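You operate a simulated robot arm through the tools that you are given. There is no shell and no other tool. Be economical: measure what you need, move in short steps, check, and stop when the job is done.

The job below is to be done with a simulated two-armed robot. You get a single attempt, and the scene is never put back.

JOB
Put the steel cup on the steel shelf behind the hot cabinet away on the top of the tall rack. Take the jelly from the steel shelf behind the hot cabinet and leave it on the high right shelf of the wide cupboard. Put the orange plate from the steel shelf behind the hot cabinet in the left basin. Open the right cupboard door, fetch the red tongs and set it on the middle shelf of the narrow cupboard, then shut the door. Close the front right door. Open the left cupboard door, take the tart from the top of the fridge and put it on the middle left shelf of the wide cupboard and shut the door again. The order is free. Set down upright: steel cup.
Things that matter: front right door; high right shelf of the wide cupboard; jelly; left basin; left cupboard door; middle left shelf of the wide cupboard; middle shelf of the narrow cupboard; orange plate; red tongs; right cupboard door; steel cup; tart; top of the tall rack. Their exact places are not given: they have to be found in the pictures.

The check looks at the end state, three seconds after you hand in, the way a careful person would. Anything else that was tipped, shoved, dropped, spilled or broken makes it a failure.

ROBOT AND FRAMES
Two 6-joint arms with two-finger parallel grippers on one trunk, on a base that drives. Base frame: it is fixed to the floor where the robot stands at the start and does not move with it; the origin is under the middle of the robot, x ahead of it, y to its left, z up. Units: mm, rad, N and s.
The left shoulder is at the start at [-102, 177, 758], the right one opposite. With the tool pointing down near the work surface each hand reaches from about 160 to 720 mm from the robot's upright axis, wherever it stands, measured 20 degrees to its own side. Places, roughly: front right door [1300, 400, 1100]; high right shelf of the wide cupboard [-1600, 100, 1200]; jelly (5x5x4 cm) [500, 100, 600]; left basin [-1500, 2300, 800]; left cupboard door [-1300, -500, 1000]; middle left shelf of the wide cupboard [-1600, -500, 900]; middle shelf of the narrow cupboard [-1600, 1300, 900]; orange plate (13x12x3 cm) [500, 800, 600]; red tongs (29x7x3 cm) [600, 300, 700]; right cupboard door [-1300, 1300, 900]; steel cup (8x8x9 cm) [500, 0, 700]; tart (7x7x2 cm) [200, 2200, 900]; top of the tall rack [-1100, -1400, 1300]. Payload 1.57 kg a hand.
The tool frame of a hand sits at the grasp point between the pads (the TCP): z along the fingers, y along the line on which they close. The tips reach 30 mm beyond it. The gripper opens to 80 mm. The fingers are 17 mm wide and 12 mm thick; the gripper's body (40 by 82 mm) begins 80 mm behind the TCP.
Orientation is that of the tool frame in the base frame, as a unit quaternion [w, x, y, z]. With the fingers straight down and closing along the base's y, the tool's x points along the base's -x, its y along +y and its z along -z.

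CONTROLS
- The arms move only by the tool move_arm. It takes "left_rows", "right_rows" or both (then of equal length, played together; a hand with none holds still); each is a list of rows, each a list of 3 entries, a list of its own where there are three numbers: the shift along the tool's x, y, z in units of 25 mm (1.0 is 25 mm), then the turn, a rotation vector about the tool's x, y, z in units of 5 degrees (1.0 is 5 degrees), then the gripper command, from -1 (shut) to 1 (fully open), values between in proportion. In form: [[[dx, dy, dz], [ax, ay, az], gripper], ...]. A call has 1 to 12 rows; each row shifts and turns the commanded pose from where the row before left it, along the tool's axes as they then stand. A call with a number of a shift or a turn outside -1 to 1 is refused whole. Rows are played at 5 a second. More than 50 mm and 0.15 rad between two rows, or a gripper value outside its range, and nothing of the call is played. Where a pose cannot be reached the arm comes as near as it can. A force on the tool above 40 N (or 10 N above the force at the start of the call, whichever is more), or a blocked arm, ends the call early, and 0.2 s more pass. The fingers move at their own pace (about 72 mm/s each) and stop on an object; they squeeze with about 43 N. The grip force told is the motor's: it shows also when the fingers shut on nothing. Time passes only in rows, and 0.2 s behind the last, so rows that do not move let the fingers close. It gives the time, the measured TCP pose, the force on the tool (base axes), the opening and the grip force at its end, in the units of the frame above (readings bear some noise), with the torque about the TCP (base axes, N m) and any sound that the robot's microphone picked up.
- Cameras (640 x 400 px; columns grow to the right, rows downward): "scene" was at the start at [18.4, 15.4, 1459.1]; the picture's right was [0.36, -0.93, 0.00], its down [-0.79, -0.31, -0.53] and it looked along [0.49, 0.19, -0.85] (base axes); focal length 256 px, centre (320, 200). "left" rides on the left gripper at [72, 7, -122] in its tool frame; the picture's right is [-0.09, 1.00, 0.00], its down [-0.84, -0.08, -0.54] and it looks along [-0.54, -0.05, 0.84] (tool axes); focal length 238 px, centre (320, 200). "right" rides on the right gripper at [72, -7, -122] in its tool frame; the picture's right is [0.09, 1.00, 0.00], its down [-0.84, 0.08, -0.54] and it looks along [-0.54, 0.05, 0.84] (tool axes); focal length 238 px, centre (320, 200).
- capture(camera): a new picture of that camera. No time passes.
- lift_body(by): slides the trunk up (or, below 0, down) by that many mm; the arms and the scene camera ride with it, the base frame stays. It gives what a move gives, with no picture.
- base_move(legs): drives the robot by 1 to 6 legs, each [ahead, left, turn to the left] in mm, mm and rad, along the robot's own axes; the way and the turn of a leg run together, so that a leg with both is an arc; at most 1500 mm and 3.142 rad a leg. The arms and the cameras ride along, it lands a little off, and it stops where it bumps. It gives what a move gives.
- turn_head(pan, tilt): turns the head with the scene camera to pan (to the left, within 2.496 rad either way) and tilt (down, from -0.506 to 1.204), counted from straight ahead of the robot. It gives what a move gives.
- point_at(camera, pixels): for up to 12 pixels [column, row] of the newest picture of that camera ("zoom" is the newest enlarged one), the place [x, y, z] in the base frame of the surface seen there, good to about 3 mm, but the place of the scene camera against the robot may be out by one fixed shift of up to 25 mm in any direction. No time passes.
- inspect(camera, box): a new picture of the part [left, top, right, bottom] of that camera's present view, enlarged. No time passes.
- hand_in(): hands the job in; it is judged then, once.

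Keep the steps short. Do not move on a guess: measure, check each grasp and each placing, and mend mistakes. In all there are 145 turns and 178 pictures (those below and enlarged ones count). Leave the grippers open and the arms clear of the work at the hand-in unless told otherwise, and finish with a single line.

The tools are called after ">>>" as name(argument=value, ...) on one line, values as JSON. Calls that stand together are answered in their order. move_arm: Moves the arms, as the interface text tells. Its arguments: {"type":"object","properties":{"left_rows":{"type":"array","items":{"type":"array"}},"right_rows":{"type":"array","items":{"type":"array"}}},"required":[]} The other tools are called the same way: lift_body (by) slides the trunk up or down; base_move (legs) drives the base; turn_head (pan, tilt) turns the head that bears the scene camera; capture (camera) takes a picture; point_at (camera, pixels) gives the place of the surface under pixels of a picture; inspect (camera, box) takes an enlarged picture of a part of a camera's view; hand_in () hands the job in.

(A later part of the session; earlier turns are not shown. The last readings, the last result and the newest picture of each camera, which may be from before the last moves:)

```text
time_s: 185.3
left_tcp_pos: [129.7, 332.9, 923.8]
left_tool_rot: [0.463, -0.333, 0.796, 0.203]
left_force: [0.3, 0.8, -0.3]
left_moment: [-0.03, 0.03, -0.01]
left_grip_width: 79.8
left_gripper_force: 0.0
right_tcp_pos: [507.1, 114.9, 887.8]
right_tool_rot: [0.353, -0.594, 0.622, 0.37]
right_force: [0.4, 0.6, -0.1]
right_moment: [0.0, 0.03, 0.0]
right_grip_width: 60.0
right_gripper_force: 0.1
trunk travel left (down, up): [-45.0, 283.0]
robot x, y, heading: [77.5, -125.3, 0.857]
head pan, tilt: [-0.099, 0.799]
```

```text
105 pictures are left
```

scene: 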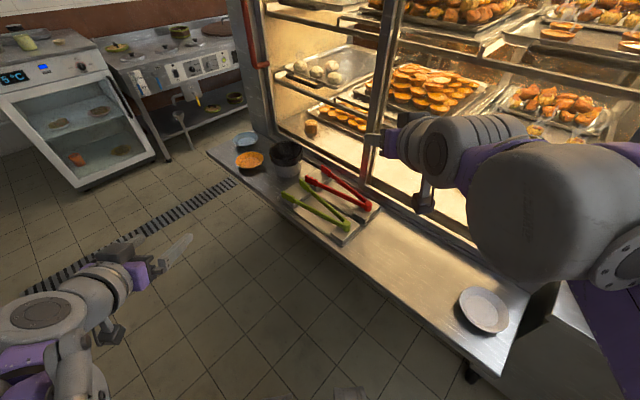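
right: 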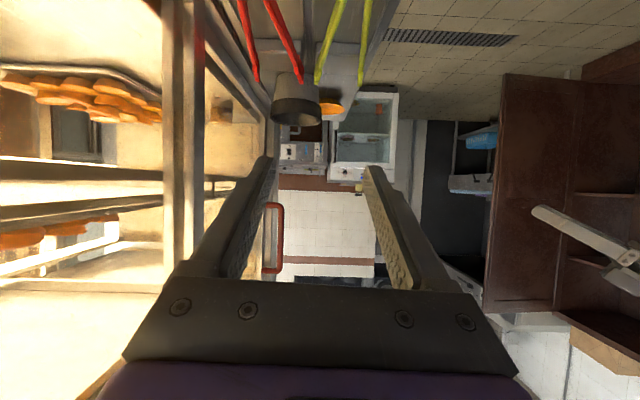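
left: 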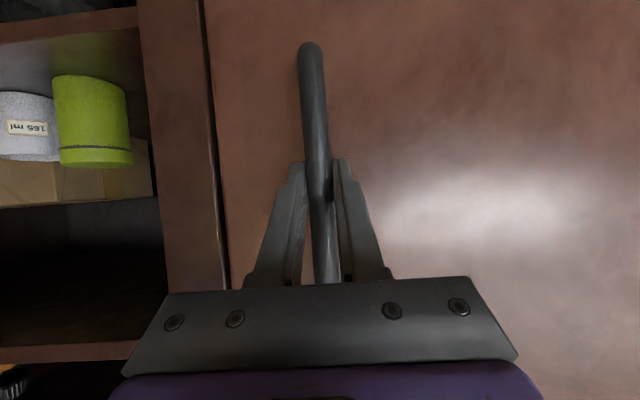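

Hand points along +y. Move to a hover at (581,265,740) above the tongs' neck.

>>> move_arm(right_rows=[[[0.258, -0.329, 0.9], [0, 0, 0], 0.5], [[0.258, -0.329, 0.9], [0, 0, 0], 0.5], [[0.258, -0.329, 0.9], [0, 0, 0], 0.5], [[0.258, -0.329, 0.9], [0, 0, 0], 0.5], [[0.258, -0.329, 0.9], [0, 0, 0], 0.5], [[0.258, -0.329, 0.9], [0, 0, 0], 0.5], [[0.258, -0.329, 0.9], [0, 0, 0], 0.5], [[0.258, -0.329, 0.9], [0, 0, 0], 0.5], [[0.258, -0.329, 0.9], [0, 0, 0], 0.5]])

>>> capture(camera="right")

>>> capture(camera="scene")

```text
time_s: 187.3
left_tcp_pos: [129.9, 333.8, 923.7]
left_tool_rot: [0.463, -0.333, 0.796, 0.204]
left_force: [0.5, -1.0, 0.0]
left_moment: [0.03, 0.02, -0.02]
left_grip_width: 79.9
left_gripper_force: 0.0
right_tcp_pos: [576.7, 261.0, 736.0]
right_tool_rot: [0.352, -0.594, 0.623, 0.368]
right_force: [-0.3, 0.9, -0.6]
right_moment: [-0.02, 0.0, 0.01]
right_grip_width: 59.7
right_gripper_force: 0.1
trunk travel left (down, up): [-45.0, 283.0]
robot x, y, heading: [76.8, -126.8, 0.85]
head pan, tilt: [-0.099, 0.799]
```

```text
104 pictures are left
```

right: 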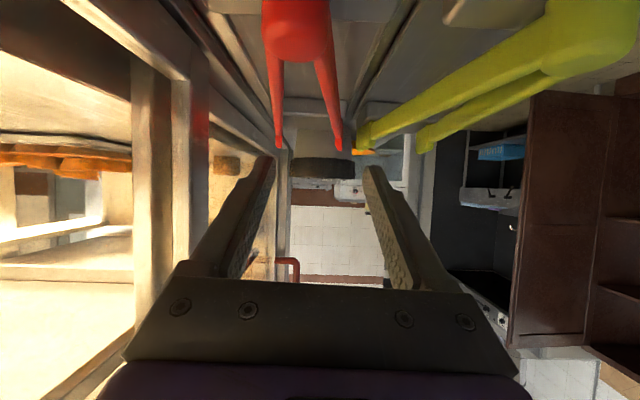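

```text
103 pictures are left
```

scene: 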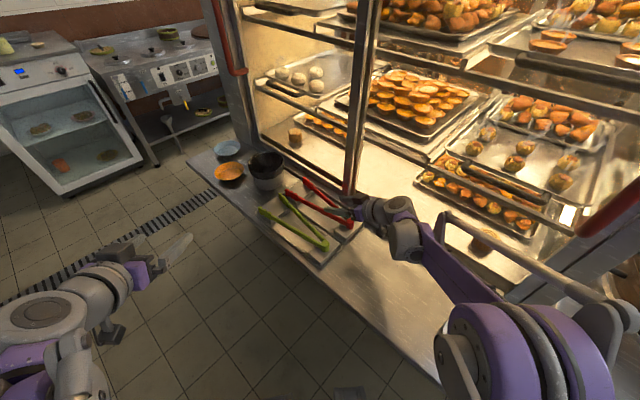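

>>> point_at(camera="right", pixels=[[297, 20], [268, 30], [328, 30], [272, 90], [328, 90], [300, 60], [280, 130], [338, 130], [335, 110], [275, 110], [220, 60]])

>>> inspect(camera="right", box=[240, 0, 400, 160])

```text
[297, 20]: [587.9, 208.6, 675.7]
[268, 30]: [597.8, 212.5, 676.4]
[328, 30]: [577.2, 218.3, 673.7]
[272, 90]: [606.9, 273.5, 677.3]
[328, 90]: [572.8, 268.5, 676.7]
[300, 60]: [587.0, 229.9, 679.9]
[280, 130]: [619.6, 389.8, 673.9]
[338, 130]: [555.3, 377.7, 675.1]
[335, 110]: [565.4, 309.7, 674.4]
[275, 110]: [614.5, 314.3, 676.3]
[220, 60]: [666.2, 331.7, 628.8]
```

```text
2.50 times, centred on (320, 80) of right
```

zoom: 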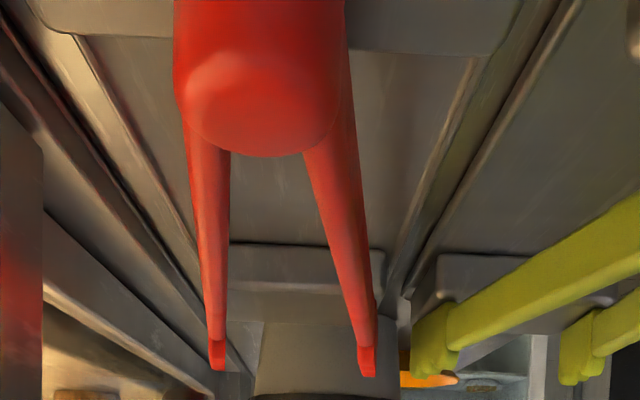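

Tongs axis at x≈589, top z≈677, arms' outer width ≈45 at y≈275. Lower onto it at y≈250 with 66 mm opening.

>>> move_arm(right_rows=[[[0.15, -0.49, -0.2], [0, 0, 0], 0.65], [[0.61, 0, 0.28], [0, 0, 0], 0.65], [[0.61, 0, 0.28], [0, 0, 0], 0.65], [[0.61, 0, 0.28], [0, 0, 0], 0.65], [[0.61, 0, 0.28], [0, 0, 0], 0.65], [[0, 0, 0], [0, 0, 0], 0.65]])

>>> capture(camera="right")

>>> inspect(camera="scene", box=[300, 150, 440, 270])

```text
time_s: 188.7
left_tcp_pos: [130.3, 333.1, 923.6]
left_tool_rot: [0.463, -0.333, 0.796, 0.204]
left_force: [0.3, 0.3, 0.4]
left_moment: [0.0, 0.0, -0.02]
left_grip_width: 80.1
left_gripper_force: 0.0
right_tcp_pos: [585.9, 250.5, 667.6]
right_tool_rot: [0.351, -0.595, 0.622, 0.37]
right_force: [0.3, -0.4, 0.6]
right_moment: [0.01, 0.01, 0.02]
right_grip_width: 65.7
right_gripper_force: 0.1
trunk travel left (down, up): [-45.0, 283.0]
robot x, y, heading: [80.0, -126.8, 0.854]
head pan, tilt: [-0.099, 0.799]
```

```text
101 pictures are left
```

right: 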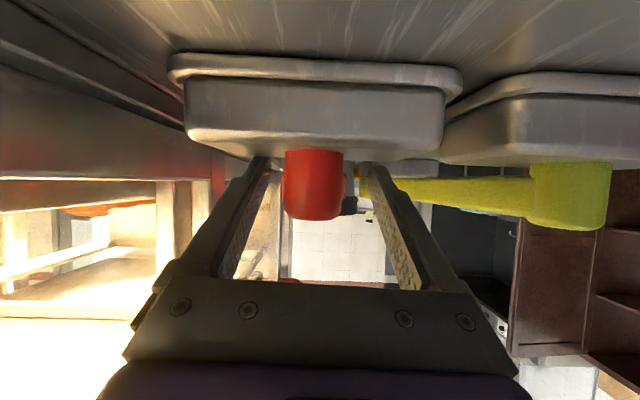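

```text
3.33 times, centred on (370, 210) of scene
```

zoom: 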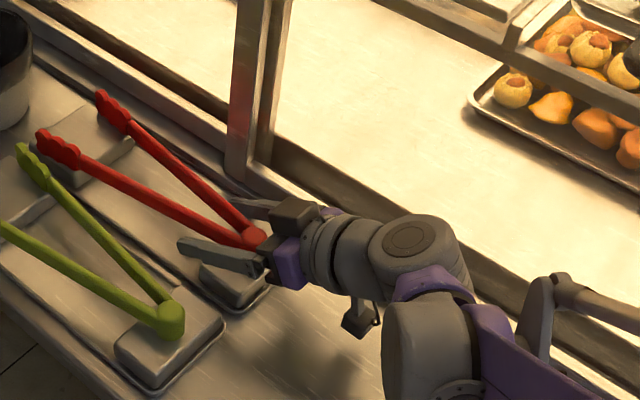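

Well straddled. Close.

>>> move_arm(right_rows=[[[0, 0, 0], [0, 0, 0], 0.2], [[0, 0, 0], [0, 0, 0], -0.4], [[0, 0, 0], [0, 0, 0], -1], [[0, 0, 0], [0, 0, 0], -1]])

>>> inspect(camera="scene", box=[300, 150, 440, 270])

```text
time_s: 189.7
left_tcp_pos: [129.7, 332.3, 924.4]
left_tool_rot: [0.463, -0.334, 0.795, 0.204]
left_force: [0.9, -0.3, 0.6]
left_moment: [0.01, 0.02, 0.01]
left_grip_width: 79.9
left_gripper_force: 0.0
right_tcp_pos: [585.9, 249.9, 667.1]
right_tool_rot: [0.353, -0.593, 0.623, 0.369]
right_force: [0.7, 1.2, 2.0]
right_moment: [-0.02, -0.08, -0.01]
right_grip_width: 25.5
right_gripper_force: 37.2
trunk travel left (down, up): [-45.0, 283.0]
robot x, y, heading: [77.6, -130.3, 0.849]
head pan, tilt: [-0.099, 0.799]
```

```text
3.33 times, centred on (370, 210) of scene
```

zoom: 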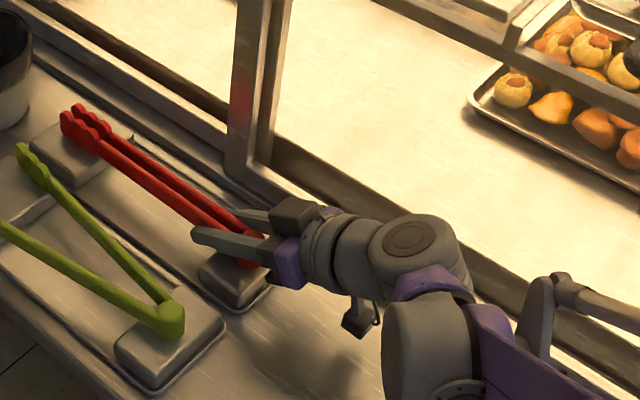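

The tongs folded shut in the grip (25.5 mm) — firm. Lift 125 mm and move away from the cabinet.

>>> move_arm(right_rows=[[[-0.44, 0, -0.24], [0, 0, 0], -1], [[-0.878, 0, -0.479], [0, 0, 0], -1], [[-0.878, 0, -0.479], [0, 0, 0], -1], [[-0.878, 0, -0.479], [0, 0, 0], -1], [[-0.878, 0, -0.479], [0, 0, 0], -1], [[-0.878, 0, -0.479], [0, 0, 0], -1], [[0, 0.9, 0], [0, 0, 0], -1], [[0, 0.9, 0], [0, 0, 0], -1], [[0, 0.9, 0], [0, 0, 0], -1], [[0, 0.9, 0], [0, 0, 0], -1], [[0, 0.9, 0], [0, 0, 0], -1]])

>>> capture(camera="scene")

>>> capture(camera="right")

```text
time_s: 192.1
left_tcp_pos: [129.6, 334.7, 924.2]
left_tool_rot: [0.462, -0.333, 0.796, 0.203]
left_force: [-0.1, -0.2, 0.6]
left_moment: [0.0, -0.01, 0.0]
left_grip_width: 79.9
left_gripper_force: 0.1
right_tcp_pos: [476.9, 251.8, 810.1]
right_tool_rot: [0.353, -0.593, 0.623, 0.369]
right_force: [-0.3, -0.3, -1.5]
right_moment: [-0.12, 0.02, 0.0]
right_grip_width: 25.7
right_gripper_force: 37.2
trunk travel left (down, up): [-45.0, 283.0]
robot x, y, heading: [77.9, -126.9, 0.858]
head pan, tilt: [-0.099, 0.799]
```

```text
98 pictures are left
```

scene: 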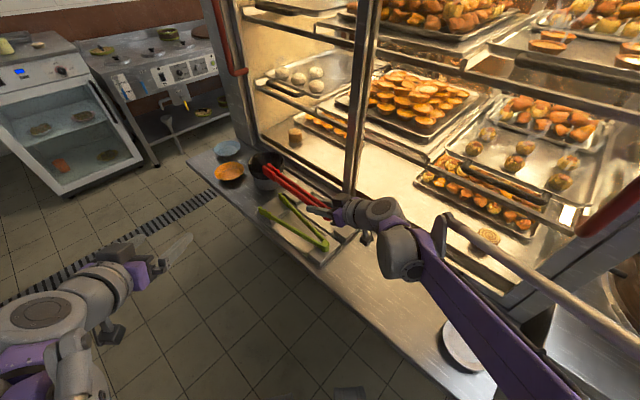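

```text
97 pictures are left
```

right: 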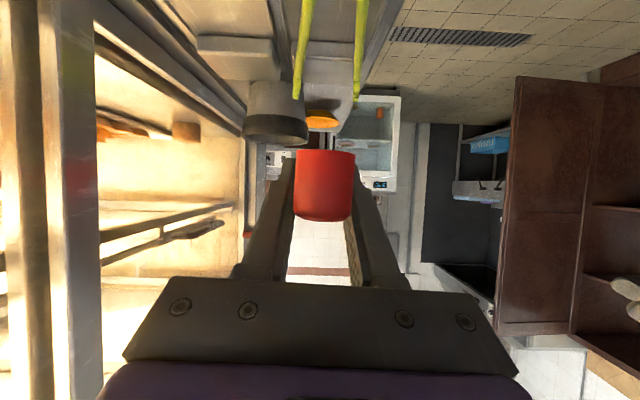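

Tongs held level. Back away and drive north along the aisle before turning.

>>> base_move(legs=[[-98, 113, 0], [790, 657, 0]])

>>> move_arm(right_rows=[[[-0.66, 0, -0.36], [0.856, -0.039, 0.467], -1], [[-0.66, 0, -0.36], [0.856, -0.039, 0.467], -1], [[-0.66, 0, -0.36], [0.856, -0.039, 0.467], -1], [[-0.66, 0, -0.36], [0.856, -0.039, 0.467], -1], [[-0.66, 0, -0.36], [0.856, -0.039, 0.467], -1], [[-0.66, 0, -0.36], [0.856, -0.039, 0.467], -1], [[-0.66, 0, -0.36], [0.856, -0.039, 0.467], -1], [[-0.66, 0, -0.36], [0.856, -0.039, 0.467], -1]], left_rows=[[[0.25, 0, -0.433], [0, 0, 0], 1], [[0.25, 0, -0.433], [0, 0, 0], 1], [[0.25, 0, -0.433], [0, 0, 0], 1], [[0.25, 0, -0.433], [0, 0, 0], 1], [[0.25, 0, -0.433], [0, 0, 0], 1], [[0.25, 0, -0.433], [0, 0, 0], 1], [[0.25, 0, -0.433], [0, 0, 0], 1], [[0.25, 0, -0.433], [0, 0, 0], 1]])

>>> base_move(legs=[[0, 0, 2.285]])

>>> capture(camera="right")

```text
time_s: 199.6
left_tcp_pos: [-30.5, 1364.3, 923.8]
left_tool_rot: [0.46, -0.344, 0.791, 0.21]
left_force: [0.4, 0.3, 0.8]
left_moment: [0.03, -0.04, 0.03]
left_grip_width: 80.1
left_gripper_force: 0.1
right_tcp_pos: [319.7, 1292.3, 810.4]
right_tool_rot: [0.348, -0.601, 0.614, 0.374]
right_force: [0.1, 0.0, -2.0]
right_moment: [-0.15, 0.0, -0.02]
right_grip_width: 25.9
right_gripper_force: 36.8
trunk travel left (down, up): [-45.0, 283.0]
robot x, y, heading: [-71.7, 899.3, 0.88]
head pan, tilt: [-0.099, 0.799]
```

```text
time_s: 201.4
left_tcp_pos: [-96.7, 1292.6, 922.1]
left_tool_rot: [0.459, -0.344, 0.792, 0.21]
left_force: [0.0, -0.4, 0.4]
left_moment: [0.0, 0.02, -0.01]
left_grip_width: 80.2
left_gripper_force: 0.1
right_tcp_pos: [325.8, 1292.0, 960.5]
right_tool_rot: [0.453, -0.362, 0.78, 0.236]
right_force: [-0.1, -0.5, -1.6]
right_moment: [-0.08, 0.07, -0.02]
right_grip_width: 25.8
right_gripper_force: 37.4
trunk travel left (down, up): [-45.0, 283.0]
robot x, y, heading: [-69.9, 904.4, 0.882]
head pan, tilt: [-0.099, 0.799]
```

```text
time_s: 207.3
left_tcp_pos: [-345.3, 625.3, 922.0]
left_tool_rot: [0.0, 0.862, -0.014, -0.506]
left_force: [-0.4, -0.1, 0.3]
left_moment: [0.01, -0.01, 0.03]
left_grip_width: 80.1
left_gripper_force: 0.0
right_tcp_pos: [-623.4, 943.7, 959.7]
right_tool_rot: [0.029, 0.86, 0.009, -0.509]
right_force: [-0.4, 0.3, -1.4]
right_moment: [0.01, -0.16, -0.01]
right_grip_width: 25.8
right_gripper_force: 36.6
trunk travel left (down, up): [-45.0, 283.0]
robot x, y, heading: [-69.5, 903.7, -3.11]
head pan, tilt: [-0.099, 0.799]
```

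```text
96 pictures are left
```

right: 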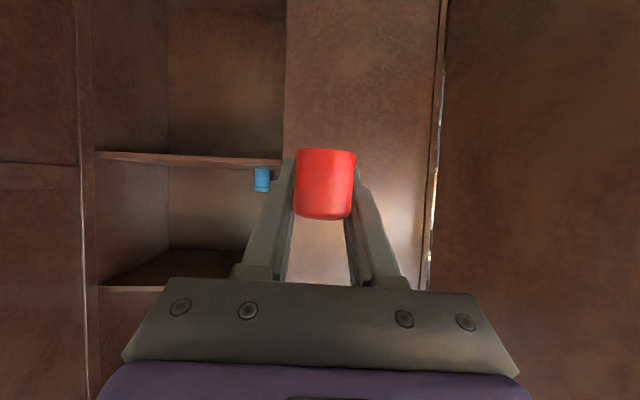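

Line up with the shelf at y≈1290 and stop with the jaw tips just before the shelf edge.

>>> base_move(legs=[[0, -346, -0.032], [440, 0, 0]])

>>> capture(camera="right")

>>> turn_head(pan=-0.05, tilt=0.5)

>>> capture(camera="scene")

```text
time_s: 213.1
left_tcp_pos: [-802.7, 979.9, 922.4]
left_tool_rot: [-0.012, 0.862, -0.035, -0.506]
left_force: [-0.2, 0.0, 0.7]
left_moment: [0.02, 0.0, -0.04]
left_grip_width: 80.1
left_gripper_force: 0.1
right_tcp_pos: [-1065.9, 1310.8, 958.9]
right_tool_rot: [0.016, 0.86, -0.012, -0.51]
right_force: [0.1, -0.2, -0.9]
right_moment: [0.0, -0.1, -0.05]
right_grip_width: 25.5
right_gripper_force: 36.5
trunk travel left (down, up): [-45.0, 283.0]
robot x, y, heading: [-513.4, 1242.3, 3.121]
head pan, tilt: [-0.099, 0.799]
```

```text
95 pictures are left
```

right: 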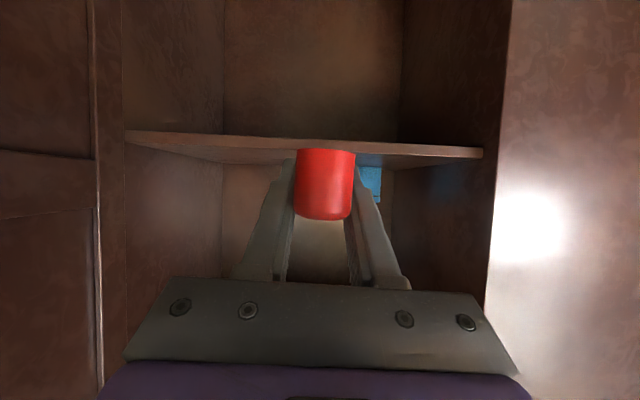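

```text
time_s: 213.9
left_tcp_pos: [-802.6, 980.2, 922.9]
left_tool_rot: [-0.012, 0.862, -0.036, -0.505]
left_force: [-0.5, 0.3, -0.2]
left_moment: [-0.03, 0.01, -0.02]
left_grip_width: 80.0
left_gripper_force: 0.1
right_tcp_pos: [-1065.2, 1312.7, 959.6]
right_tool_rot: [0.016, 0.86, -0.012, -0.51]
right_force: [0.5, 0.0, -2.1]
right_moment: [0.01, -0.12, -0.03]
right_grip_width: 25.8
right_gripper_force: 37.2
trunk travel left (down, up): [-45.0, 283.0]
robot x, y, heading: [-516.6, 1248.4, 3.124]
head pan, tilt: [-0.051, 0.499]
```

```text
94 pictures are left
```

scene: 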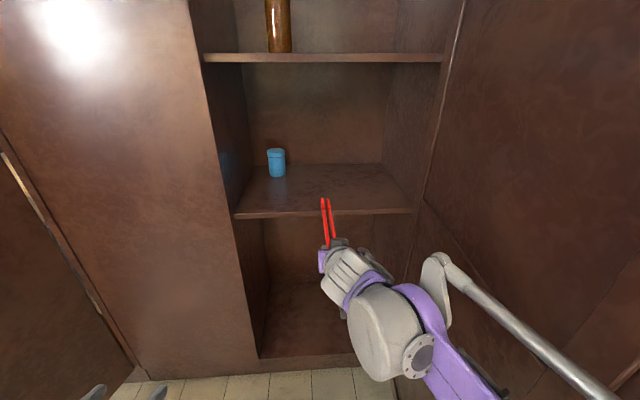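

>>> point_at(camera="right", pixels=[[200, 140], [250, 150], [420, 150], [470, 153], [140, 132], [260, 160], [230, 155], [370, 180]])

>>> point_at(camera="scene", pixels=[[325, 200], [330, 240], [320, 185], [300, 215], [275, 170], [350, 62]])

```text
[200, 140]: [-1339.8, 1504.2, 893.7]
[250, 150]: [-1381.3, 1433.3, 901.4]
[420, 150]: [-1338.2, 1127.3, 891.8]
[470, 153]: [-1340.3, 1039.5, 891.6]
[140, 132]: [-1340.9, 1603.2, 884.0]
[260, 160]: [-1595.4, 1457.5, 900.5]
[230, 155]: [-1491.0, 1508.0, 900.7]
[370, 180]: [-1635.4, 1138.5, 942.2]
```

```text
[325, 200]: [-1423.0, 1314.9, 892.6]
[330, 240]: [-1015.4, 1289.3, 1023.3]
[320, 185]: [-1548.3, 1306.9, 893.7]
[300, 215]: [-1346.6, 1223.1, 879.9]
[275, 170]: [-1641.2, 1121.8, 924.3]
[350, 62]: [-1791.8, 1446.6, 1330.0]
```

Shelf top z≈900.7. Drive 350 mm ahead with the tongs above it, then look.

>>> base_move(legs=[[352, 0, 0]])

>>> move_arm(right_rows=[[[0.6, 0, 0.33], [0, 0, 0], -1], [[0.3, 0, 0.165], [0, 0, 0], -1]])

>>> capture(camera="right")

>>> capture(camera="scene")

```text
time_s: 216.2
left_tcp_pos: [-1157.8, 990.4, 922.3]
left_tool_rot: [-0.014, 0.862, -0.039, -0.505]
left_force: [0.1, -0.3, 0.1]
left_moment: [-0.02, 0.01, 0.0]
left_grip_width: 80.2
left_gripper_force: 0.1
right_tcp_pos: [-1419.5, 1324.3, 959.4]
right_tool_rot: [0.014, 0.86, -0.016, -0.509]
right_force: [-0.9, 0.8, -1.9]
right_moment: [-0.01, -0.15, 0.01]
right_grip_width: 25.3
right_gripper_force: 37.4
trunk travel left (down, up): [-45.0, 283.0]
robot x, y, heading: [-866.0, 1250.4, 3.117]
head pan, tilt: [-0.051, 0.499]
```

```text
time_s: 216.8
left_tcp_pos: [-1156.4, 989.6, 922.3]
left_tool_rot: [-0.014, 0.862, -0.039, -0.505]
left_force: [0.3, 0.6, -0.3]
left_moment: [-0.01, -0.01, 0.0]
left_grip_width: 79.9
left_gripper_force: 0.0
right_tcp_pos: [-1417.0, 1323.2, 934.9]
right_tool_rot: [0.014, 0.86, -0.016, -0.51]
right_force: [1.1, 0.1, -1.2]
right_moment: [-0.01, -0.11, -0.04]
right_grip_width: 25.5
right_gripper_force: 36.4
trunk travel left (down, up): [-45.0, 283.0]
robot x, y, heading: [-866.9, 1254.6, 3.117]
head pan, tilt: [-0.051, 0.499]
```

```text
93 pictures are left
```

right: 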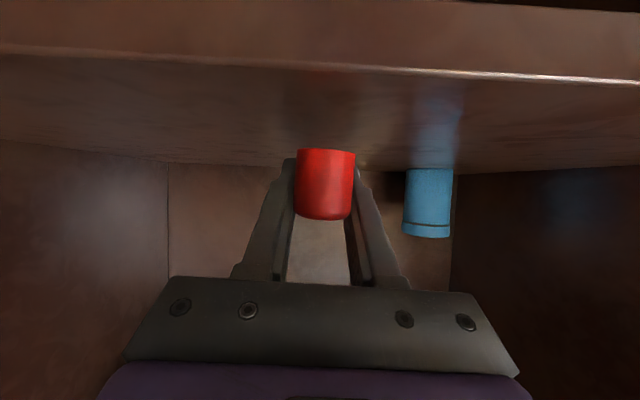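

```text
92 pictures are left
```

scene: 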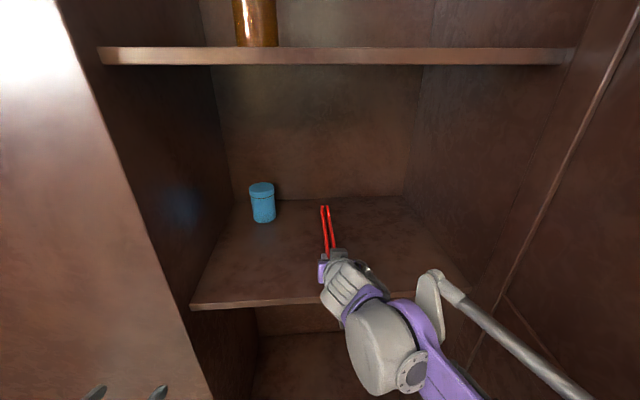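

Lower until contact.

>>> move_arm(right_rows=[[[0.28, 0, 0.155], [0, 0, 0], -1], [[0.1, 0, 0.055], [0, 0, 0], -1], [[0.07, 0, 0.038], [0, 0, 0], -1], [[0, 0, 0], [0, 0, 0], -1]])

>>> capture(camera="right")

```text
time_s: 217.8
left_tcp_pos: [-1157.8, 989.5, 922.8]
left_tool_rot: [-0.014, 0.862, -0.039, -0.505]
left_force: [-0.6, -0.5, -0.7]
left_moment: [0.03, 0.01, 0.0]
left_grip_width: 79.7
left_gripper_force: 0.0
right_tcp_pos: [-1417.8, 1323.8, 921.8]
right_tool_rot: [0.013, 0.86, -0.016, -0.51]
right_force: [-4.9, 1.7, 11.3]
right_moment: [0.28, 0.28, 0.04]
right_grip_width: 25.3
right_gripper_force: 37.3
trunk travel left (down, up): [-45.0, 283.0]
robot x, y, heading: [-863.6, 1252.7, 3.116]
head pan, tilt: [-0.051, 0.499]
```

```text
91 pictures are left
```

right: 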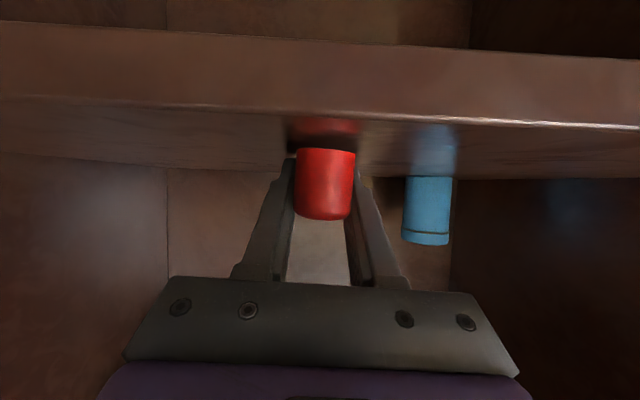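

Contact at the predicted height. Open slowly and retract upward-back along the tool axis.

>>> move_arm(right_rows=[[[0, 0, 0], [0, 0, 0], -0.1], [[0, 0, 0], [0, 0, 0], 0.3], [[0, 0, 0], [0, 0, 0], 0.8], [[0, 0, 0], [0, 0, 0], 1], [[0, 0, -0.5], [0, 0, 0], 1], [[0, 0, -0.9], [0, 0, 0], 1], [[0, 0, -0.9], [0, 0, 0], 1], [[0, 0, -0.9], [0, 0, 0], 1], [[0, 0, -0.9], [0, 0, 0], 1], [[0, 0, -0.9], [0, 0, 0], 1]])

>>> capture(camera="scene")

```text
time_s: 220.0
left_tcp_pos: [-1157.3, 990.3, 921.6]
left_tool_rot: [-0.014, 0.862, -0.039, -0.506]
left_force: [0.2, 0.2, 0.0]
left_moment: [-0.01, 0.01, 0.01]
left_grip_width: 80.1
left_gripper_force: 0.1
right_tcp_pos: [-1307.1, 1324.7, 980.8]
right_tool_rot: [0.013, 0.859, -0.016, -0.511]
right_force: [-0.1, 0.0, 0.4]
right_moment: [0.03, 0.01, 0.02]
right_grip_width: 80.1
right_gripper_force: 0.0
trunk travel left (down, up): [-45.0, 283.0]
robot x, y, heading: [-868.7, 1248.7, 3.112]
head pan, tilt: [-0.051, 0.499]
```

```text
90 pictures are left
```

scene: 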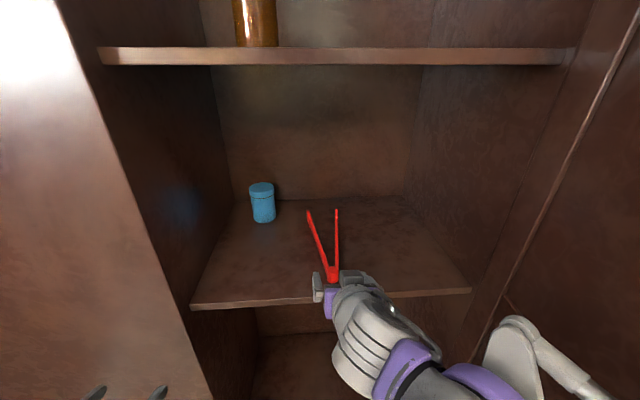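

Tongs rest on the shelf. Now shut this door: back out, set the right hand, go round to the leaf's outer side.

>>> base_move(legs=[[-748, 0, 0], [0, 0, 0.03]])

>>> move_arm(right_rows=[[[0.04, -0.8, 0.93], [0, 0, 0], -1], [[0.04, -0.8, 0.93], [0, 0, 0], -1], [[0.04, -0.8, 0.93], [0, 0, 0], -1], [[0.04, -0.8, 0.93], [0, 0, 0], -1]])

>>> turn_head(pan=-0.5, tilt=0.5)

>>> capture(camera="scene")

```text
time_s: 224.4
left_tcp_pos: [-406.6, 961.9, 921.7]
left_tool_rot: [-0.007, 0.863, -0.027, -0.505]
left_force: [0.0, -0.5, -0.1]
left_moment: [-0.01, -0.02, 0.0]
left_grip_width: 80.1
left_gripper_force: 0.1
right_tcp_pos: [-564.9, 1292.9, 980.1]
right_tool_rot: [0.02, 0.859, -0.005, -0.511]
right_force: [-0.7, 0.4, 0.1]
right_moment: [0.0, 0.0, 0.01]
right_grip_width: 79.9
right_gripper_force: 0.0
trunk travel left (down, up): [-45.0, 283.0]
robot x, y, heading: [-122.7, 1230.9, -3.142]
head pan, tilt: [-0.051, 0.499]
```

```text
time_s: 225.4
left_tcp_pos: [-407.0, 962.2, 922.3]
left_tool_rot: [-0.007, 0.862, -0.027, -0.505]
left_force: [0.8, -0.2, 0.3]
left_moment: [0.0, -0.01, 0.0]
left_grip_width: 80.2
left_gripper_force: 0.0
right_tcp_pos: [-646.2, 1369.8, 929.8]
right_tool_rot: [0.02, 0.86, -0.005, -0.51]
right_force: [1.4, 0.4, -0.1]
right_moment: [0.02, 0.01, 0.02]
right_grip_width: 0.1
right_gripper_force: 21.3
trunk travel left (down, up): [-45.0, 283.0]
robot x, y, heading: [-126.1, 1231.2, -3.136]
head pan, tilt: [-0.051, 0.499]
```

```text
time_s: 226.3
left_tcp_pos: [-405.6, 961.5, 922.5]
left_tool_rot: [-0.007, 0.862, -0.027, -0.505]
left_force: [-0.3, 0.5, 0.1]
left_moment: [0.03, 0.01, 0.01]
left_grip_width: 80.1
left_gripper_force: 0.0
right_tcp_pos: [-644.8, 1371.4, 929.2]
right_tool_rot: [0.02, 0.86, -0.005, -0.51]
right_force: [-0.2, -0.2, 0.0]
right_moment: [0.04, 0.03, 0.0]
right_grip_width: 0.2
right_gripper_force: 20.9
trunk travel left (down, up): [-45.0, 283.0]
robot x, y, heading: [-119.6, 1230.5, -3.142]
head pan, tilt: [-0.499, 0.499]
```

```text
89 pictures are left
```

scene: 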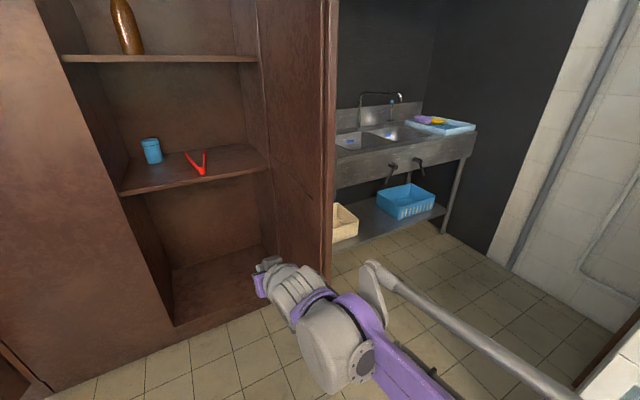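

>>> point_at(camera="scene", pixels=[[332, 100], [325, 150], [300, 150], [330, 220], [265, 100], [420, 138], [350, 155], [440, 165]])

```text
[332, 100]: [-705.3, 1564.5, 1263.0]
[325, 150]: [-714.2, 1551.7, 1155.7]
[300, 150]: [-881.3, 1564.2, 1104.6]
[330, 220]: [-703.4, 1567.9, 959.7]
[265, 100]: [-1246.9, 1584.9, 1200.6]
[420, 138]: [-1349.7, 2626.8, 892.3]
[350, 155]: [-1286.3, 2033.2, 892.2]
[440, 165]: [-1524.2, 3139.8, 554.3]
```

Leaf at ~88°, edge at (−705,1565). Go round it with the right hand, then sweep left.

>>> base_move(legs=[[-40, 0, 0], [0, -330, 0], [230, 0, 0]])

>>> base_move(legs=[[0, 370, 0]])

>>> capture(camera="scene")

```text
time_s: 231.4
left_tcp_pos: [-589.6, 1281.1, 921.4]
left_tool_rot: [-0.008, 0.863, -0.027, -0.505]
left_force: [-0.3, 0.3, 1.3]
left_moment: [-0.06, 0.02, 0.0]
left_grip_width: 80.2
left_gripper_force: 0.0
right_tcp_pos: [-828.8, 1687.2, 930.6]
right_tool_rot: [0.02, 0.861, -0.005, -0.508]
right_force: [0.3, 0.4, -0.3]
right_moment: [-0.01, 0.01, 0.0]
right_grip_width: 0.0
right_gripper_force: 21.1
trunk travel left (down, up): [-45.0, 283.0]
robot x, y, heading: [-305.7, 1548.8, -3.141]
head pan, tilt: [-0.499, 0.499]
```

```text
time_s: 235.2
left_tcp_pos: [-582.4, 910.5, 922.0]
left_tool_rot: [-0.003, 0.863, -0.021, -0.506]
left_force: [-0.3, 0.4, -0.3]
left_moment: [0.03, -0.01, 0.04]
left_grip_width: 79.9
left_gripper_force: 0.0
right_tcp_pos: [-826.4, 1314.1, 929.9]
right_tool_rot: [0.023, 0.86, 0.0, -0.51]
right_force: [1.1, 0.1, 0.0]
right_moment: [0.0, -0.02, 0.03]
right_grip_width: 0.0
right_gripper_force: 21.4
trunk travel left (down, up): [-45.0, 283.0]
robot x, y, heading: [-298.5, 1181.8, -3.127]
head pan, tilt: [-0.499, 0.499]
```

```text
88 pictures are left
```

scene: 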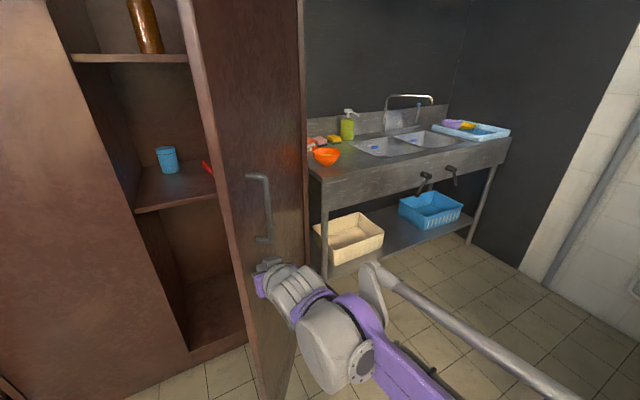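

Leaf at ~55°. Push it forward shut.

>>> base_move(legs=[[100, 90, 0.013], [310, 0, 0]])

>>> capture(camera="scene")

```text
time_s: 238.4
left_tcp_pos: [-997.0, 809.1, 921.7]
left_tool_rot: [-0.002, 0.863, -0.018, -0.505]
left_force: [0.0, -0.7, -0.7]
left_moment: [0.01, 0.01, 0.01]
left_grip_width: 80.0
left_gripper_force: 0.1
right_tcp_pos: [-1243.4, 1211.7, 929.9]
right_tool_rot: [0.025, 0.861, 0.003, -0.509]
right_force: [0.8, 0.4, 0.1]
right_moment: [0.0, 0.02, 0.01]
right_grip_width: 0.0
right_gripper_force: 20.9
trunk travel left (down, up): [-45.0, 283.0]
robot x, y, heading: [-718.4, 1084.3, -3.122]
head pan, tilt: [-0.499, 0.499]
```

```text
87 pictures are left
```

scene: 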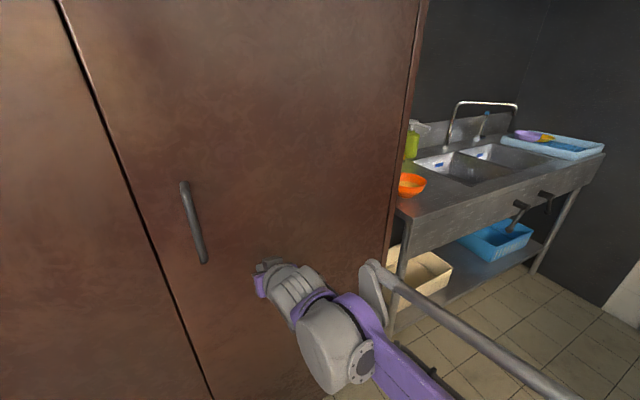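

Almost shut; push on with the arm until it resists.

>>> move_arm(right_rows=[[[-0.25, 0, 0.43], [0, 0, 0], -1], [[-0.25, 0, 0.43], [0, 0, 0], -1], [[-0.25, 0, 0.43], [0, 0, 0], -1], [[-0.25, 0, 0.43], [0, 0, 0], -1], [[-0.25, 0, 0.43], [0, 0, 0], -1]])

>>> point_at(camera="scene", pixels=[[130, 150], [75, 100], [120, 220], [170, 200], [380, 150]])

>>> capture(camera="scene")

>>> point_at(camera="scene", pixels=[[110, 60], [40, 60], [60, 200], [180, 250], [150, 130], [260, 120]])

```text
time_s: 239.2
left_tcp_pos: [-994.5, 808.6, 924.1]
left_tool_rot: [-0.001, 0.862, -0.019, -0.506]
left_force: [0.4, 0.6, -0.8]
left_moment: [-0.01, 0.03, 0.01]
left_grip_width: 79.9
left_gripper_force: 0.0
right_tcp_pos: [-1274.4, 1212.5, 929.4]
right_tool_rot: [0.024, 0.862, 0.002, -0.507]
right_force: [21.9, -0.3, 9.2]
right_moment: [0.07, 0.15, -0.01]
right_grip_width: 0.0
right_gripper_force: 21.3
trunk travel left (down, up): [-45.0, 283.0]
robot x, y, heading: [-714.8, 1082.5, -3.122]
head pan, tilt: [-0.499, 0.499]
stopped in row 4 (right hand): the force on the tool passed its limit at 52 N (the readings are from after the stop); the commanded pose is now the measured one
```

```text
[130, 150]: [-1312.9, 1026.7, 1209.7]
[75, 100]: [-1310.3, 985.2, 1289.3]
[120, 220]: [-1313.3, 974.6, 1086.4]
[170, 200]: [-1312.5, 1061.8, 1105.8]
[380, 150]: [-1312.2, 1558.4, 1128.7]
```

```text
86 pictures are left
```

scene: 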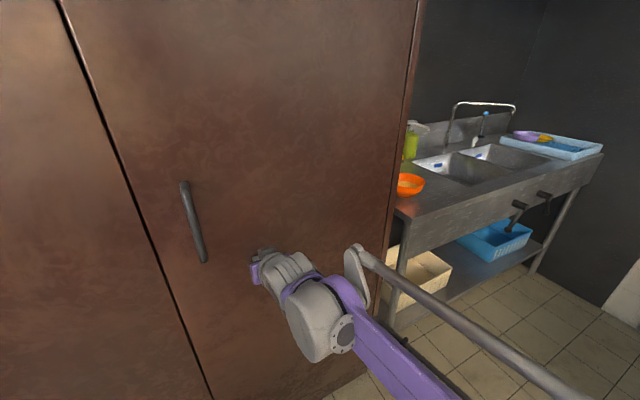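

```text
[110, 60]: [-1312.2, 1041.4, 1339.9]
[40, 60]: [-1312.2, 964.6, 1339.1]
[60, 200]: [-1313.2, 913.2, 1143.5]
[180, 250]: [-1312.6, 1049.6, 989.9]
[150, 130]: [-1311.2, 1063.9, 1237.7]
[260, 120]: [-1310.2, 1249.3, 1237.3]
```

Door is flush shut. Next the plate: drive to the steel shelf, facing it.

>>> base_move(legs=[[-620, 0, 0], [0, 0, 3.12], [0, -540, 0]])

>>> turn_head(pan=0.4, tilt=0.9)

>>> capture(camera="scene")

```text
time_s: 254.6
left_tcp_pos: [161.4, 803.6, 921.6]
left_tool_rot: [0.505, 0.062, 0.861, -0.028]
left_force: [0.3, -0.9, 0.2]
left_moment: [-0.03, 0.01, 0.01]
left_grip_width: 80.1
left_gripper_force: 0.0
right_tcp_pos: [402.3, 376.3, 926.9]
right_tool_rot: [0.506, 0.04, 0.862, 0.0]
right_force: [-0.1, -0.4, -0.4]
right_moment: [-0.01, -0.04, 0.0]
right_grip_width: 0.1
right_gripper_force: 20.9
trunk travel left (down, up): [-45.0, 283.0]
robot x, y, heading: [-142.1, 558.9, -0.079]
head pan, tilt: [-0.499, 0.499]
```

```text
time_s: 255.8
left_tcp_pos: [161.5, 805.8, 922.0]
left_tool_rot: [0.504, 0.062, 0.861, -0.027]
left_force: [-0.1, -0.3, 0.0]
left_moment: [-0.02, 0.0, -0.02]
left_grip_width: 80.2
left_gripper_force: 0.1
right_tcp_pos: [401.8, 376.2, 927.9]
right_tool_rot: [0.506, 0.04, 0.861, 0.001]
right_force: [-0.1, 0.3, 0.6]
right_moment: [0.01, 0.02, 0.0]
right_grip_width: 0.1
right_gripper_force: 21.3
trunk travel left (down, up): [-45.0, 283.0]
robot x, y, heading: [-138.5, 561.0, -0.077]
head pan, tilt: [0.4, 0.901]
```

```text
85 pictures are left
```

scene: 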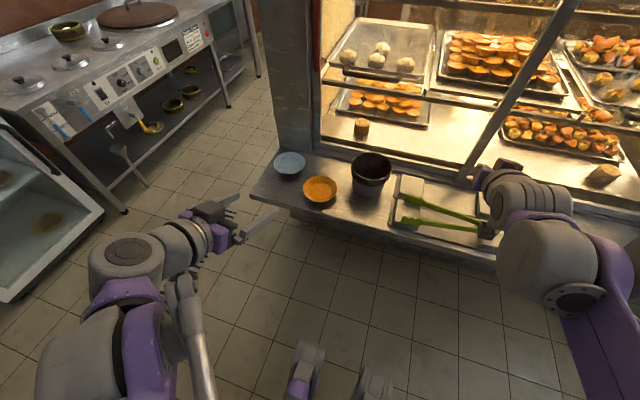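

>>> inspect(camera="scene", box=[260, 140, 390, 220])

>>> point_at(camera="zoom", pixels=[[292, 235], [220, 230], [370, 220], [292, 190], [295, 290], [295, 250], [200, 300], [400, 300]])

>>> point_at(camera="scene", pixels=[[340, 170], [330, 215], [305, 165], [270, 195]])

```text
4.92 times, centred on (325, 180) of scene
```

zoom: 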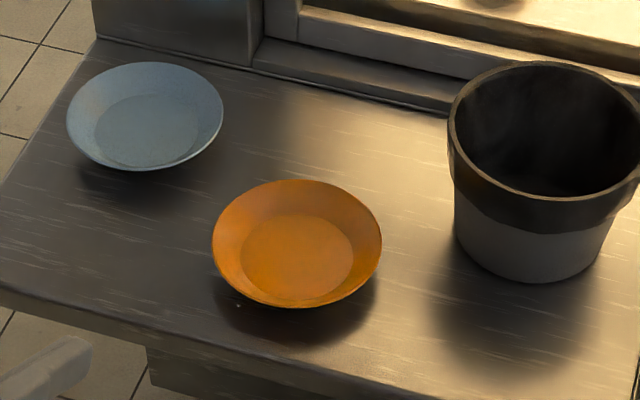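

```text
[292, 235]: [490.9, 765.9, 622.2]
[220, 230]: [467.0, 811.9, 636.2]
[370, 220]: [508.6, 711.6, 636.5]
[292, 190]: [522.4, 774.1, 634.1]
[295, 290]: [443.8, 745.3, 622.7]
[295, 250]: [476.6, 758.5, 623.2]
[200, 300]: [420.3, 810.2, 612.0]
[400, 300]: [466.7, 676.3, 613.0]
```

```text
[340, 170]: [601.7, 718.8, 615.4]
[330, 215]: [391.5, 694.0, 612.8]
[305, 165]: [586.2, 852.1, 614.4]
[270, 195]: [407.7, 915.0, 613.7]
```

The orange plate is thin and shallow (rim z≈645, ø≈125, centre ≈(486,773)). I'll roll the left hand 90° so one finger goes under the near rim. Square up, then roll while advancing.

>>> base_move(legs=[[0, 0, 0.09]])

>>> move_arm(left_rows=[[[0, 0, 0.6], [0, 0, 1], 1], [[0, 0, 0.6], [0, 0, 1], 1], [[0, 0, 0.6], [0, 0, 1], 1], [[0, 0, 0.6], [0, 0, 1], 1], [[0, 0, 0.6], [0, 0, 1], 1], [[0, 0, 0.6], [0, 0, 1], 1], [[0, 0, 0.6], [0, 0, 1], 1], [[0, 0, 0.6], [0, 0, 1], 1], [[0, 0, 0.6], [0, 0, 1], 1], [[0, 0, 0.6], [0, 0, 1], 1], [[0, 0, 0.6], [0, 0, 1], 1], [[0, 0, 0.6], [0, 0, 1], 1]])

>>> move_arm(left_rows=[[[0, 0, 0], [0, 0, 1], 1], [[0, 0, 0], [0, 0, 1], 1], [[0, 0, 0], [0, 0, 1], 1], [[0, 0, 0], [0, 0, 1], 1], [[0, 0, 0], [0, 0, 1], 1], [[0, 0, 0], [0, 0, 1], 1]])

>>> capture(camera="left")

```text
time_s: 256.7
left_tcp_pos: [137.7, 830.0, 923.3]
left_tool_rot: [0.506, 0.024, 0.862, -0.005]
left_force: [-0.2, -0.5, -0.1]
left_moment: [0.03, 0.0, 0.0]
left_grip_width: 80.1
left_gripper_force: 0.1
right_tcp_pos: [416.3, 423.8, 927.4]
right_tool_rot: [0.506, 0.002, 0.862, 0.023]
right_force: [-0.6, 0.0, 0.0]
right_moment: [0.0, 0.02, -0.02]
right_grip_width: 0.2
right_gripper_force: 21.3
trunk travel left (down, up): [-45.0, 283.0]
robot x, y, heading: [-141.6, 561.2, 0.008]
head pan, tilt: [0.4, 0.901]
```

```text
time_s: 259.3
left_tcp_pos: [296.6, 825.9, 835.0]
left_tool_rot: [0.44, 0.452, 0.735, 0.248]
left_force: [-0.7, -0.5, 1.1]
left_moment: [0.02, -0.01, -0.01]
left_grip_width: 80.1
left_gripper_force: 0.1
right_tcp_pos: [418.2, 424.6, 928.2]
right_tool_rot: [0.505, 0.001, 0.863, 0.023]
right_force: [-1.3, -0.3, 0.3]
right_moment: [-0.01, -0.03, -0.01]
right_grip_width: 0.0
right_gripper_force: 21.0
trunk travel left (down, up): [-45.0, 283.0]
robot x, y, heading: [-142.7, 560.4, 0.011]
head pan, tilt: [0.4, 0.901]
```

```text
time_s: 260.7
left_tcp_pos: [296.3, 826.5, 834.9]
left_tool_rot: [0.361, 0.627, 0.592, 0.355]
left_force: [-0.3, 0.0, -0.1]
left_moment: [0.0, 0.0, 0.01]
left_grip_width: 79.9
left_gripper_force: 0.1
right_tcp_pos: [417.4, 424.3, 927.5]
right_tool_rot: [0.505, 0.002, 0.863, 0.022]
right_force: [-0.2, -0.4, -0.3]
right_moment: [-0.01, -0.02, 0.01]
right_grip_width: 0.0
right_gripper_force: 20.9
trunk travel left (down, up): [-45.0, 283.0]
robot x, y, heading: [-143.4, 558.4, 0.007]
head pan, tilt: [0.4, 0.901]
```

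```text
83 pictures are left
```

left: 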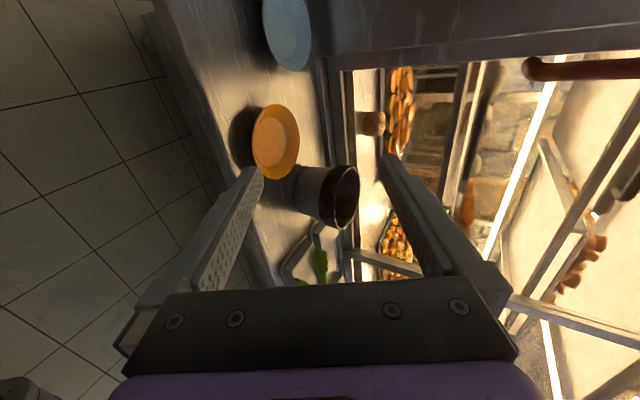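

>>> inspect(camera="left", box=[220, 80, 340, 200])

>>> point_at(camera="left", pixels=[[255, 145], [258, 160], [256, 130], [297, 130], [273, 106], [273, 176], [275, 142], [262, 142], [238, 142], [285, 142], [298, 150], [225, 110]])

```text
3.33 times, centred on (280, 140) of left
```

zoom: 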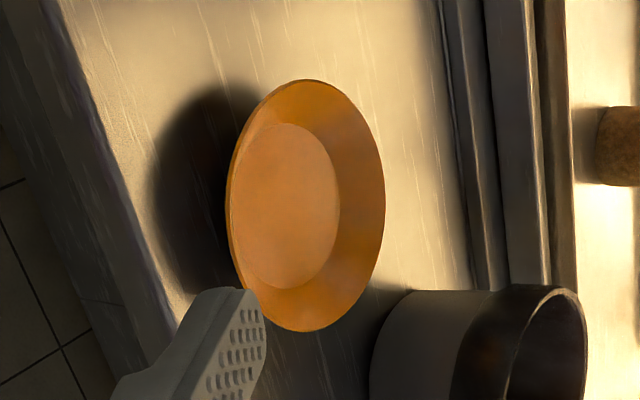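

```text
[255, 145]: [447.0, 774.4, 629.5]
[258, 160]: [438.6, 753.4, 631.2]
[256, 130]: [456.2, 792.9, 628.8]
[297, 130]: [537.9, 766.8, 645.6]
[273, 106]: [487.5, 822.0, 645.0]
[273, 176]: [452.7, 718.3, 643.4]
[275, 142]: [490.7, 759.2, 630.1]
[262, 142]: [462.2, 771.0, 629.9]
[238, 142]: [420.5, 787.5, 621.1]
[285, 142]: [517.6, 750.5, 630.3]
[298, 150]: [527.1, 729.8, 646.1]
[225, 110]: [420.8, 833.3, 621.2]
```

Rim ≈ z 646, centre ≈(483,769), near edge x≈422, wall slope ≈38°. Pitch 9° more to match the wall, narrow the opening to 14 mm and move to a pre-grasp.

>>> move_arm(left_rows=[[[0, 0, 0], [0.9, 0, 0], 0], [[0, 0, 0], [0.9, 0, 0], -0.65], [[-0.347, -0.467, 0.933], [0, 0, 0], -0.65], [[-0.347, -0.467, 0.933], [0, 0, 0], -0.65], [[-0.347, -0.467, 0.933], [0, 0, 0], -0.65], [[-0.347, -0.467, 0.933], [0, 0, 0], -0.65], [[-0.347, -0.467, 0.933], [0, 0, 0], -0.65], [[-0.347, -0.467, 0.933], [0, 0, 0], -0.65]])

>>> capture(camera="left")

>>> inspect(camera="left", box=[240, 60, 440, 220])

```text
time_s: 262.5
left_tcp_pos: [358.8, 772.0, 691.5]
left_tool_rot: [0.31, 0.653, 0.619, 0.307]
left_force: [0.5, -0.5, -0.4]
left_moment: [-0.02, 0.0, 0.02]
left_grip_width: 14.2
left_gripper_force: 0.1
right_tcp_pos: [417.7, 423.7, 927.3]
right_tool_rot: [0.506, 0.001, 0.862, 0.023]
right_force: [0.2, 0.2, 0.2]
right_moment: [0.0, -0.01, 0.0]
right_grip_width: 0.0
right_gripper_force: 21.3
trunk travel left (down, up): [-45.0, 283.0]
robot x, y, heading: [-140.9, 558.8, 0.01]
head pan, tilt: [0.4, 0.901]
```

```text
81 pictures are left
```

left: 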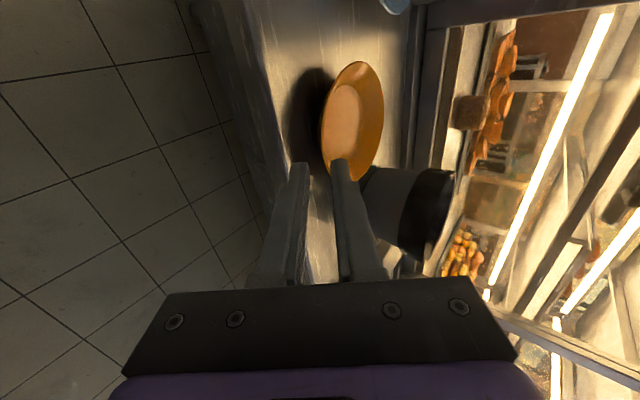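

```text
2.50 times, centred on (340, 140) of left
```

zoom: 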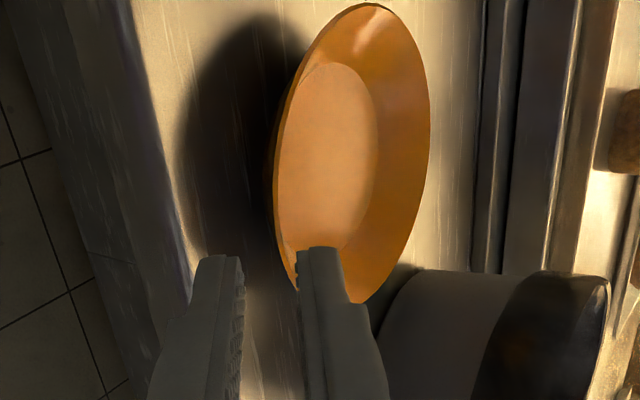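

>>> point_at(camera="left", pixels=[[324, 110], [323, 125], [323, 140], [327, 95], [340, 72], [381, 80], [383, 100], [376, 130], [325, 150], [362, 62], [318, 140], [300, 140]])

```text
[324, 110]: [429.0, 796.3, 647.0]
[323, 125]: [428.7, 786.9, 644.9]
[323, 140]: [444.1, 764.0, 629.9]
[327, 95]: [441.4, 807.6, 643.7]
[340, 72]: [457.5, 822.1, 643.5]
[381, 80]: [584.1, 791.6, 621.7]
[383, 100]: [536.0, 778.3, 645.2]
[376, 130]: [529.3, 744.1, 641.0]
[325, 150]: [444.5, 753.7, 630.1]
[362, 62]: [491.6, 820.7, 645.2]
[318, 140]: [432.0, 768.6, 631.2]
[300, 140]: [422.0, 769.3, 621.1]
```

Rim fit: centre (481.5,768.5), near edge x≈423, z≈646. Advance most of the way and look.

>>> move_arm(left_rows=[[[0, 0.16, 0.4], [0, 0, 0], -0.65], [[0, 0, 0.6], [0, 0, 0], -0.65], [[0, 0, 0.5], [0, 0, 0], -0.65], [[0, 0, 0.3], [0, 0, 0], -0.65]])

>>> inspect(camera="left", box=[240, 60, 440, 220])

>>> inspect(camera="scene", box=[260, 140, 390, 220])

```text
time_s: 263.5
left_tcp_pos: [398.0, 769.9, 666.3]
left_tool_rot: [0.31, 0.653, 0.619, 0.307]
left_force: [-0.4, 0.4, 0.4]
left_moment: [0.01, -0.01, -0.02]
left_grip_width: 14.2
left_gripper_force: 0.1
right_tcp_pos: [416.7, 424.1, 927.6]
right_tool_rot: [0.505, 0.003, 0.863, 0.022]
right_force: [-0.9, 0.1, -0.2]
right_moment: [-0.02, -0.02, -0.01]
right_grip_width: 0.0
right_gripper_force: 21.7
trunk travel left (down, up): [-45.0, 283.0]
robot x, y, heading: [-139.4, 559.4, 0.008]
head pan, tilt: [0.4, 0.901]
```

```text
2.50 times, centred on (340, 140) of left
```

zoom: 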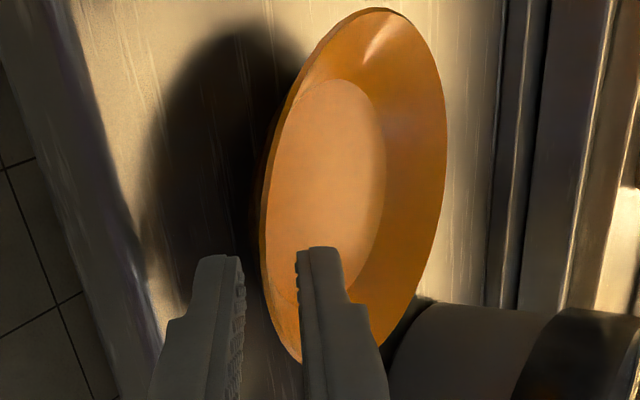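

```text
4.92 times, centred on (325, 180) of scene
```

zoom: 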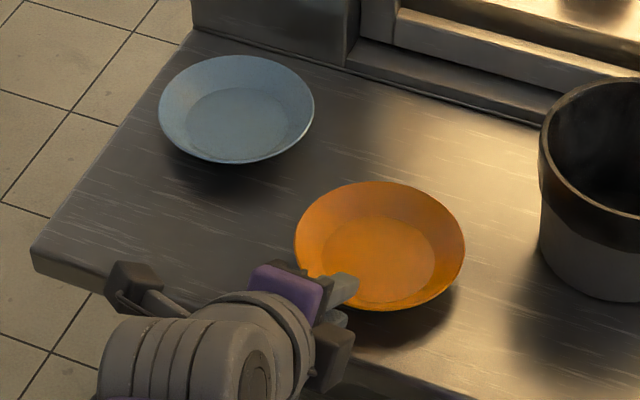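

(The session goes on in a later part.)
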